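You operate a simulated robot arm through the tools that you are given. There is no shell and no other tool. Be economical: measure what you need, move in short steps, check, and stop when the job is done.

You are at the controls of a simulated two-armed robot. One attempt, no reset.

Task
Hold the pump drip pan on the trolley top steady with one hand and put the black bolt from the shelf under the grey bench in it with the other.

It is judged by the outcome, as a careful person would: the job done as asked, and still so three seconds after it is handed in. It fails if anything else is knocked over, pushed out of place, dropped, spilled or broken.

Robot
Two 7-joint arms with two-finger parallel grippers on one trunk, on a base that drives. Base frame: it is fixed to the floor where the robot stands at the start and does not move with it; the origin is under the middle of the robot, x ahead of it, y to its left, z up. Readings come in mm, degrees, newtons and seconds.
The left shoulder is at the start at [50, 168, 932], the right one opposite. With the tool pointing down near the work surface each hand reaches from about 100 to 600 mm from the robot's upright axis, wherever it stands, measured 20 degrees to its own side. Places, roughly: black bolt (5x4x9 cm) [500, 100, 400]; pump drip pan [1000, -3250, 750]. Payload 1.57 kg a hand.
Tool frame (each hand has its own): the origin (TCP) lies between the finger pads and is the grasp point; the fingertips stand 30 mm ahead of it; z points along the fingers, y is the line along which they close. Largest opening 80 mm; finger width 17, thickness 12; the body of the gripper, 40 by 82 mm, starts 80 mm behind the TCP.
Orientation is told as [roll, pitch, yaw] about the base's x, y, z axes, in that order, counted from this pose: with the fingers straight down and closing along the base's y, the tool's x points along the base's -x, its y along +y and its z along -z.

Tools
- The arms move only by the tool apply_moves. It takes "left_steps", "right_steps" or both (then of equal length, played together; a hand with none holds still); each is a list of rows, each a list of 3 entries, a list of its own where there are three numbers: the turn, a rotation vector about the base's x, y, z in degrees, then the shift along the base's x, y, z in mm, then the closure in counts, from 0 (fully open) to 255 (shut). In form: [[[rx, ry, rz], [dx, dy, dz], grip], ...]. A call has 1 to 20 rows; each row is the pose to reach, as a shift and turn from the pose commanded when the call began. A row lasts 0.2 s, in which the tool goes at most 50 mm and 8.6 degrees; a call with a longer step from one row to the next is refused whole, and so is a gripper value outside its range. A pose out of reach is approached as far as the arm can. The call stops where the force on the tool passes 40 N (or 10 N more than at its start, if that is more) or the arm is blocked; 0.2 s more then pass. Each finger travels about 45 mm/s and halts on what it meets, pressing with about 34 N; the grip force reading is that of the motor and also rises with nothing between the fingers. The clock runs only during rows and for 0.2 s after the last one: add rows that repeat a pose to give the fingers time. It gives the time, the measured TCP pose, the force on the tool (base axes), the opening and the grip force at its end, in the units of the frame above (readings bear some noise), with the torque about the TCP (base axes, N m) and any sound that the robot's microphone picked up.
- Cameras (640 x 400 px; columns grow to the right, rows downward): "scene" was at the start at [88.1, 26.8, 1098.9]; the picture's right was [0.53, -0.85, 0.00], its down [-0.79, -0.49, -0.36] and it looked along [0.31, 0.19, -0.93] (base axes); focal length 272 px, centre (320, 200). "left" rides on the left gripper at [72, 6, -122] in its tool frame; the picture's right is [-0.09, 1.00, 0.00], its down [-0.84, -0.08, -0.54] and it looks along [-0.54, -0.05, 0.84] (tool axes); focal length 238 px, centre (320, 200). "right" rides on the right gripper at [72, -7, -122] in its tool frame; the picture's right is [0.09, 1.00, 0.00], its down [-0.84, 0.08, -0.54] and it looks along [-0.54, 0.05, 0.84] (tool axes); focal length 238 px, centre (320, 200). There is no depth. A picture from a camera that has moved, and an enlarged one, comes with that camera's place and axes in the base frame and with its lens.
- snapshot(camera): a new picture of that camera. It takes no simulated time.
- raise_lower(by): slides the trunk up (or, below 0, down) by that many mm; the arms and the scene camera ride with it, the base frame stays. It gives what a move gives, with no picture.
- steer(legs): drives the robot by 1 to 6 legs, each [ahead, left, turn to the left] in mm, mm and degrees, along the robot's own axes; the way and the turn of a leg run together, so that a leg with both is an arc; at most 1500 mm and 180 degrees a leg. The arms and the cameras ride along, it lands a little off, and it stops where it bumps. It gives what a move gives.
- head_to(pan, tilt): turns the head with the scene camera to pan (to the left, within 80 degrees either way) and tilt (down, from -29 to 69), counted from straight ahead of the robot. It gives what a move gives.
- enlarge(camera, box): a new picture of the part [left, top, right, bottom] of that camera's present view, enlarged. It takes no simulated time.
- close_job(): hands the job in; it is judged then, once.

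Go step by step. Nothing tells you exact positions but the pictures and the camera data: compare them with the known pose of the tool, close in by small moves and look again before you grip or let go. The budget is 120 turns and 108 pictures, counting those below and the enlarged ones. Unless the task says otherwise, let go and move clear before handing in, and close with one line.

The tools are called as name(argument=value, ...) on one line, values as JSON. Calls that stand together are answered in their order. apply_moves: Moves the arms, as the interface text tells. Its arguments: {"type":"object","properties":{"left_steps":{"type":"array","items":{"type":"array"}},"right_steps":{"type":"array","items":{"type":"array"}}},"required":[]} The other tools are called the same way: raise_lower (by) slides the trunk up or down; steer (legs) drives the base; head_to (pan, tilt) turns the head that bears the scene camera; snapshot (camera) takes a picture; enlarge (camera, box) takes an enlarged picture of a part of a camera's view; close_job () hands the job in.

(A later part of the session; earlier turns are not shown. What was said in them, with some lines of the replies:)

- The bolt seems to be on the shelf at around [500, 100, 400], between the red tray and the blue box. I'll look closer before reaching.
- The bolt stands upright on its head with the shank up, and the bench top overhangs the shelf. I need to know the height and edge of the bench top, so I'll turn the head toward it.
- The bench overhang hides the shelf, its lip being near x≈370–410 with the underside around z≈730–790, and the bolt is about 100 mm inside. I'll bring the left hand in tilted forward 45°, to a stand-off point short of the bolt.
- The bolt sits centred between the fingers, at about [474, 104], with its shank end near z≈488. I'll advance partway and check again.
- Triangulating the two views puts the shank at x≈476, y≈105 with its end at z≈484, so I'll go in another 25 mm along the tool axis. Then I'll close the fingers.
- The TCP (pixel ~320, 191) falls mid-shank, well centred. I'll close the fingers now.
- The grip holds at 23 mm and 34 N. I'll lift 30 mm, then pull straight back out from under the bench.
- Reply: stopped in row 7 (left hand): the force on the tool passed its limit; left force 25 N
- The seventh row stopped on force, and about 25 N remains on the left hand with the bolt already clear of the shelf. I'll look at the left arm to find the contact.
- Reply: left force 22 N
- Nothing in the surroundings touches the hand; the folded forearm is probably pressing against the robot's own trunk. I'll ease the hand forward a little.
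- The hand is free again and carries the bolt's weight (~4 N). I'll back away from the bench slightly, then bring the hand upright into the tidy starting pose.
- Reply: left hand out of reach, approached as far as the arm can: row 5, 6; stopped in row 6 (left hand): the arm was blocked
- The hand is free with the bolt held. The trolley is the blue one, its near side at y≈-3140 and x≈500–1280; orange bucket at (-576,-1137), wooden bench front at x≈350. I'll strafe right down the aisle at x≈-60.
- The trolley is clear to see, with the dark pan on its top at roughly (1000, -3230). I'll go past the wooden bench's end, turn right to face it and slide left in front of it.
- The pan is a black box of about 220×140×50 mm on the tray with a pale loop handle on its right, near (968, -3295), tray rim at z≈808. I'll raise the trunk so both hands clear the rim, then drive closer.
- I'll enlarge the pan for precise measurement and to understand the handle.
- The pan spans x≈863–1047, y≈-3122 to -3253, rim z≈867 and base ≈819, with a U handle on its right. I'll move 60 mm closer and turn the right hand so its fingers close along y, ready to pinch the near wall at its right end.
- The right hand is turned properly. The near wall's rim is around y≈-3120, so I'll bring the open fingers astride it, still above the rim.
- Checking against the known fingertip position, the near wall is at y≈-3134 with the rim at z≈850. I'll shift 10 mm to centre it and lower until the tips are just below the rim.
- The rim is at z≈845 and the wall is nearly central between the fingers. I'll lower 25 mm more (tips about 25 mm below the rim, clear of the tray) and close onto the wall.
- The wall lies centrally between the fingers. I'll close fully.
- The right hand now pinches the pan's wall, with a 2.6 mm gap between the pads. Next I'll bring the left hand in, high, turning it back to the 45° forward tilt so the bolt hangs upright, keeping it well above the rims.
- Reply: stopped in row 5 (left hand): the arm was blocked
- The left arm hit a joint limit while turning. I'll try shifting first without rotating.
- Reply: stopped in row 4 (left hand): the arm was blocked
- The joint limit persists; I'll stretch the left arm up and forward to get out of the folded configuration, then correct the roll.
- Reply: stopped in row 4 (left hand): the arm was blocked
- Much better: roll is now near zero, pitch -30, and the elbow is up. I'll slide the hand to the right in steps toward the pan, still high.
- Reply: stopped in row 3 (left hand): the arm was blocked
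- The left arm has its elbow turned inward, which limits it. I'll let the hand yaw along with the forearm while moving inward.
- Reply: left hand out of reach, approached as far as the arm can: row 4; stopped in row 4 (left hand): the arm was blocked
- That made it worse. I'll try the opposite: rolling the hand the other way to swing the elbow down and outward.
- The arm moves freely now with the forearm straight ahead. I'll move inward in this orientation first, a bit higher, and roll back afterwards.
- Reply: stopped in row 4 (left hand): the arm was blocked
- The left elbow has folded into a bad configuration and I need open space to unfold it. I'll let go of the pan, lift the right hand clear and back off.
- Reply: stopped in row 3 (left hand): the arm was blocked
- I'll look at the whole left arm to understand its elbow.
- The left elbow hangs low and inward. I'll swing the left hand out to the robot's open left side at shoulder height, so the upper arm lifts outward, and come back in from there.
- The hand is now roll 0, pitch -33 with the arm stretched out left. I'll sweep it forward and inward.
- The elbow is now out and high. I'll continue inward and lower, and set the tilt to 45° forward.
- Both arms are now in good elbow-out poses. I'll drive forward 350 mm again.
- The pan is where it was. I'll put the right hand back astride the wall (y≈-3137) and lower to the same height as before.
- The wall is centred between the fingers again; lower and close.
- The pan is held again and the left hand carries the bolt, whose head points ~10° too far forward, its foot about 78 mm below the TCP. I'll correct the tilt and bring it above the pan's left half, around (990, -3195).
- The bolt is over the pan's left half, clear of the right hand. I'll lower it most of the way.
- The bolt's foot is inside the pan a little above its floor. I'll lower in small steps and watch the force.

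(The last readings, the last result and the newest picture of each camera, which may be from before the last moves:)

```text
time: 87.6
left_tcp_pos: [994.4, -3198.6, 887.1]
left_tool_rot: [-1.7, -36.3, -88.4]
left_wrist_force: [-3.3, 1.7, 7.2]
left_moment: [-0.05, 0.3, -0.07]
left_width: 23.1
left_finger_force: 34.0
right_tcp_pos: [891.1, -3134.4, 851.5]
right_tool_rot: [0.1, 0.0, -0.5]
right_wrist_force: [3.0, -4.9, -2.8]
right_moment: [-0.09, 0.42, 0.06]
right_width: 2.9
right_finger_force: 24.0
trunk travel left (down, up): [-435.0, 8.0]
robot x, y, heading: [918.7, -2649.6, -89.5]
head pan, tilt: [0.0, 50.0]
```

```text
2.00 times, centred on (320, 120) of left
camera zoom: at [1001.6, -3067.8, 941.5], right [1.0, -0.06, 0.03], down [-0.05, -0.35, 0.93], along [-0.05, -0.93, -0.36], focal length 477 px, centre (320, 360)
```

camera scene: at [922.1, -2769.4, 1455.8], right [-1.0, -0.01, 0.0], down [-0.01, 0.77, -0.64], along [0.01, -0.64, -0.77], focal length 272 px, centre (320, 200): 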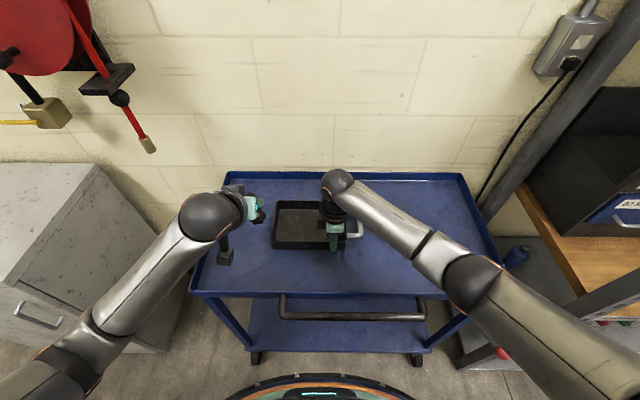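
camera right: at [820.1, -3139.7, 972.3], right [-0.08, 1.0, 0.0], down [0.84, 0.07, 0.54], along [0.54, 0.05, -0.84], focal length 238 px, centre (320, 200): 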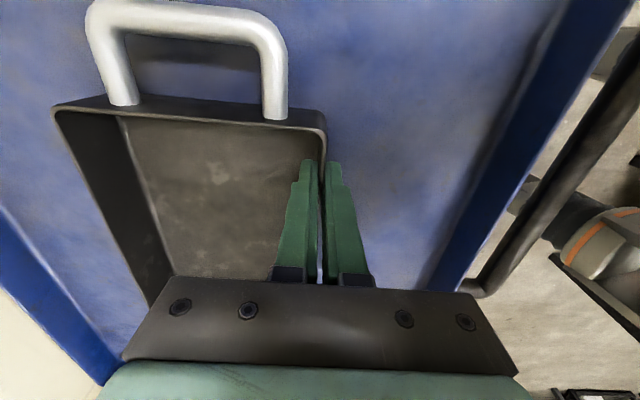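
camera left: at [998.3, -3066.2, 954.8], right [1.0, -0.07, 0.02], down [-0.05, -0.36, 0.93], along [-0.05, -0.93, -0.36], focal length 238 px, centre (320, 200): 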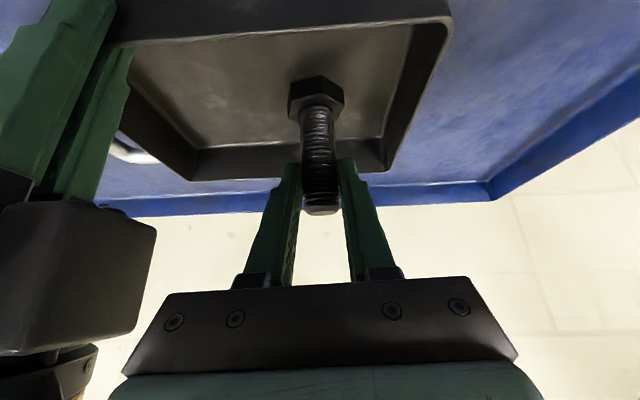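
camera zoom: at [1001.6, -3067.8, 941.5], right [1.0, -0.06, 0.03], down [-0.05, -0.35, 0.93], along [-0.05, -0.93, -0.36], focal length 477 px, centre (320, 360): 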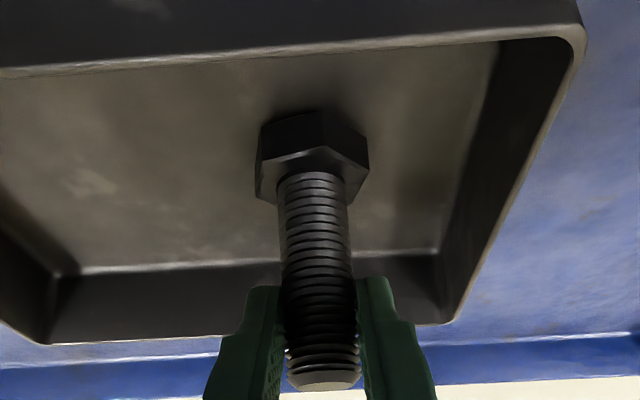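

The bolt's foot rests on the pan floor (force change ~11 N, felt in the right hand too). I'll ease off 1 mm and open the fingers moderately.

apply_moves(left_steps=[[[0, 0, 0], [0, 0, 1], 255], [[0, 0, 0], [0, 0, 1], 170], [[0, 0, 0], [0, 0, 1], 140], [[0, 0, 0], [0, 0, 1], 110], [[0, 0, 0], [0, 0, 1], 90], [[0, 0, 0], [0, 0, 1], 90], [[0, 0, 0], [0, 0, 1], 90]])

snapshot(camera="left")

```text
time: 89.2
left_tcp_pos: [997.9, -3199.6, 887.2]
left_tool_rot: [-1.2, -36.2, -88.7]
left_wrist_force: [-0.6, -0.1, 0.0]
left_moment: [-0.04, 0.02, -0.02]
left_width: 51.6
left_finger_force: 0.1
right_tcp_pos: [890.7, -3134.6, 851.8]
right_tool_rot: [0.1, 0.1, -0.4]
right_wrist_force: [0.7, 0.8, 0.4]
right_moment: [-0.04, -0.18, 0.08]
right_width: 2.6
right_finger_force: 23.8
trunk travel left (down, up): [-435.0, 8.0]
robot x, y, heading: [920.7, -2649.2, -89.3]
head pan, tilt: [0.0, 50.0]
```

```text
42 pictures are left
camera left: at [1004.7, -3068.3, 940.9], right [1.0, -0.06, 0.04], down [-0.06, -0.36, 0.93], along [-0.04, -0.93, -0.36], focal length 238 px, centre (320, 200)
```

left: 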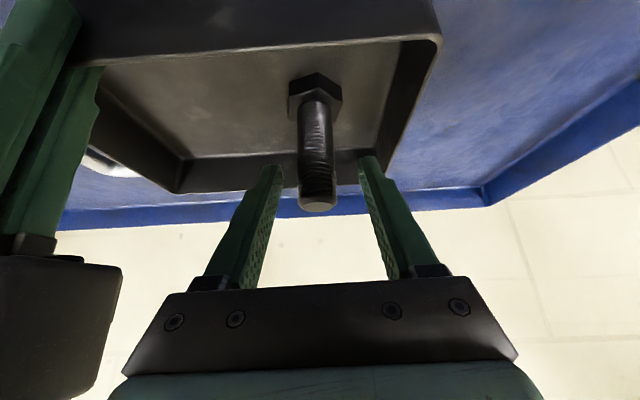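

The bolt stands by itself in the pan. I'll withdraw the left hand back along its fingers, upward and toward the robot.

apply_moves(left_steps=[[[0, 0, 0], [0, 6, 8], 90], [[0, 0, 0], [0, 15, 20], 90], [[0, 0, 0], [0, 26, 36], 90], [[0, 0, 0], [0, 40, 55], 90], [[0, 0, 0], [0, 55, 76], 90], [[0, 0, 0], [5, 70, 97], 90], [[0, 0, 0], [25, 75, 120], 90], [[0, 0, 0], [50, 75, 130], 90]])

snapshot(camera="scene")

snapshot(camera="left")

```text
time: 90.7
left_tcp_pos: [1030.6, -3167.6, 1034.1]
left_tool_rot: [3.5, -43.7, -90.0]
left_wrist_force: [-0.6, -0.9, 0.3]
left_moment: [0.02, 0.02, -0.02]
left_width: 51.6
left_finger_force: 0.0
right_tcp_pos: [891.6, -3134.3, 850.5]
right_tool_rot: [0.2, -0.2, -0.3]
right_wrist_force: [0.8, 0.2, -0.2]
right_moment: [-0.1, 0.04, 0.03]
right_width: 2.5
right_finger_force: 23.9
trunk travel left (down, up): [-435.0, 8.0]
robot x, y, heading: [919.4, -2650.0, -89.5]
head pan, tilt: [0.0, 50.0]
stopped in row 7 (left hand): the arm was blocked; the commanded pose is now the measured one
```

```text
41 pictures are left
camera scene: at [922.0, -2769.1, 1455.9], right [-1.0, -0.01, 0.0], down [-0.01, 0.77, -0.64], along [0.01, -0.64, -0.77], focal length 272 px, centre (320, 200)
```

scene: 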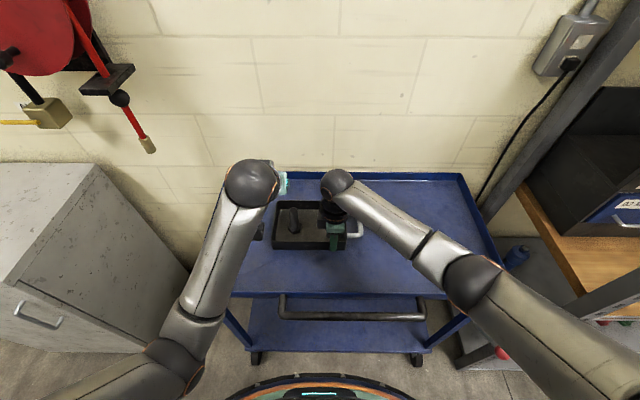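

```text
40 pictures are left
camera left: at [1030.9, -3029.9, 1070.8], right [0.99, -0.02, 0.11], down [-0.11, -0.24, 0.97], along [0.0, -0.97, -0.24], focal length 238 px, centre (320, 200)
```

left: 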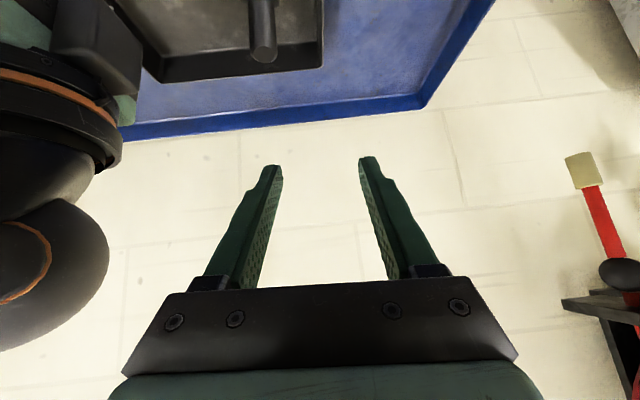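

The bolt stands in the pan and the left hand is above it. I'll move the left hand further out, then open the right hand and lift it straight up.

apply_moves(left_steps=[[[0, 0, 0], [20, 0, 10], 90], [[0, 0, 0], [45, 0, 20], 90], [[0, 0, 0], [75, 0, 25], 90], [[0, 0, 0], [105, 0, 25], 90]])

apply_moves(right_steps=[[[0, 0, 0], [0, 0, 0], 200], [[0, 0, 0], [0, 0, 0], 170], [[0, 0, 0], [0, 0, 0], 150], [[0, 0, 0], [0, 0, 0], 150], [[0, 0, 0], [0, 0, 0], 150], [[0, 0, 0], [0, 0, 15], 150], [[0, 0, 0], [0, 0, 40], 150], [[0, 0, 0], [0, 0, 75], 150], [[0, 0, 0], [0, 0, 110], 150], [[0, 0, 0], [0, 30, 120], 150], [[0, 0, 0], [0, 70, 120], 150], [[0, 0, 0], [0, 100, 120], 150]])

snapshot(camera="scene")

snapshot(camera="right")

```text
time: 91.7
left_tcp_pos: [1133.8, -3165.2, 1057.5]
left_tool_rot: [3.5, -43.5, -90.0]
left_wrist_force: [0.2, 0.5, -0.8]
left_moment: [-0.02, -0.01, -0.02]
left_width: 51.8
left_finger_force: 0.1
right_tcp_pos: [889.9, -3134.1, 851.3]
right_tool_rot: [0.1, 0.0, -0.4]
right_wrist_force: [1.5, 0.0, 0.1]
right_moment: [-0.02, 0.27, 0.04]
right_width: 2.7
right_finger_force: 23.8
trunk travel left (down, up): [-435.0, 8.0]
robot x, y, heading: [918.9, -2649.2, -89.1]
head pan, tilt: [0.0, 50.0]
```

```text
time: 94.3
left_tcp_pos: [1134.9, -3165.7, 1056.8]
left_tool_rot: [3.4, -43.6, -89.9]
left_wrist_force: [0.6, 0.2, -0.9]
left_moment: [0.01, 0.02, 0.02]
left_width: 52.0
left_finger_force: 0.1
right_tcp_pos: [890.4, -3032.6, 968.1]
right_tool_rot: [0.0, 0.0, -0.5]
right_wrist_force: [0.4, 0.6, 0.0]
right_moment: [-0.03, -0.01, 0.0]
right_width: 33.2
right_finger_force: 0.0
trunk travel left (down, up): [-435.0, 8.0]
robot x, y, heading: [918.1, -2648.1, -89.4]
head pan, tilt: [0.0, 50.0]
```

```text
39 pictures are left
camera scene: at [921.7, -2768.8, 1455.9], right [-1.0, -0.01, 0.0], down [-0.01, 0.77, -0.64], along [0.01, -0.64, -0.77], focal length 272 px, centre (320, 200)
```

scene: 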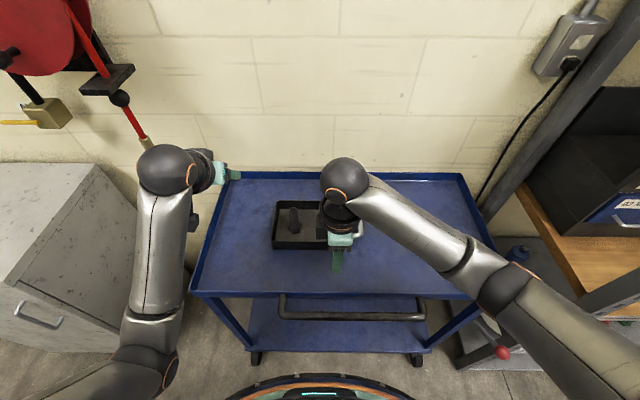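

```text
38 pictures are left
camera right: at [819.7, -3038.1, 1090.1], right [-0.08, 1.0, 0.0], down [0.84, 0.07, 0.54], along [0.54, 0.05, -0.84], focal length 238 px, centre (320, 200)
```

right: 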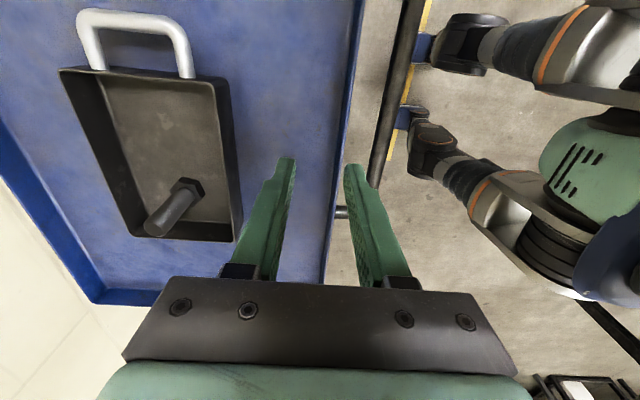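

The bolt is standing in the drip pan, the pan hasn't moved on the trolley, and both hands are open and clear of it. I'm handing the job in.

close_job()

```text
The job is handed in.
```

The black bolt now stands in the pump drip pan; the right hand held the pan by its near wall while the left hand set the bolt down, and I saw nothing else disturbed.
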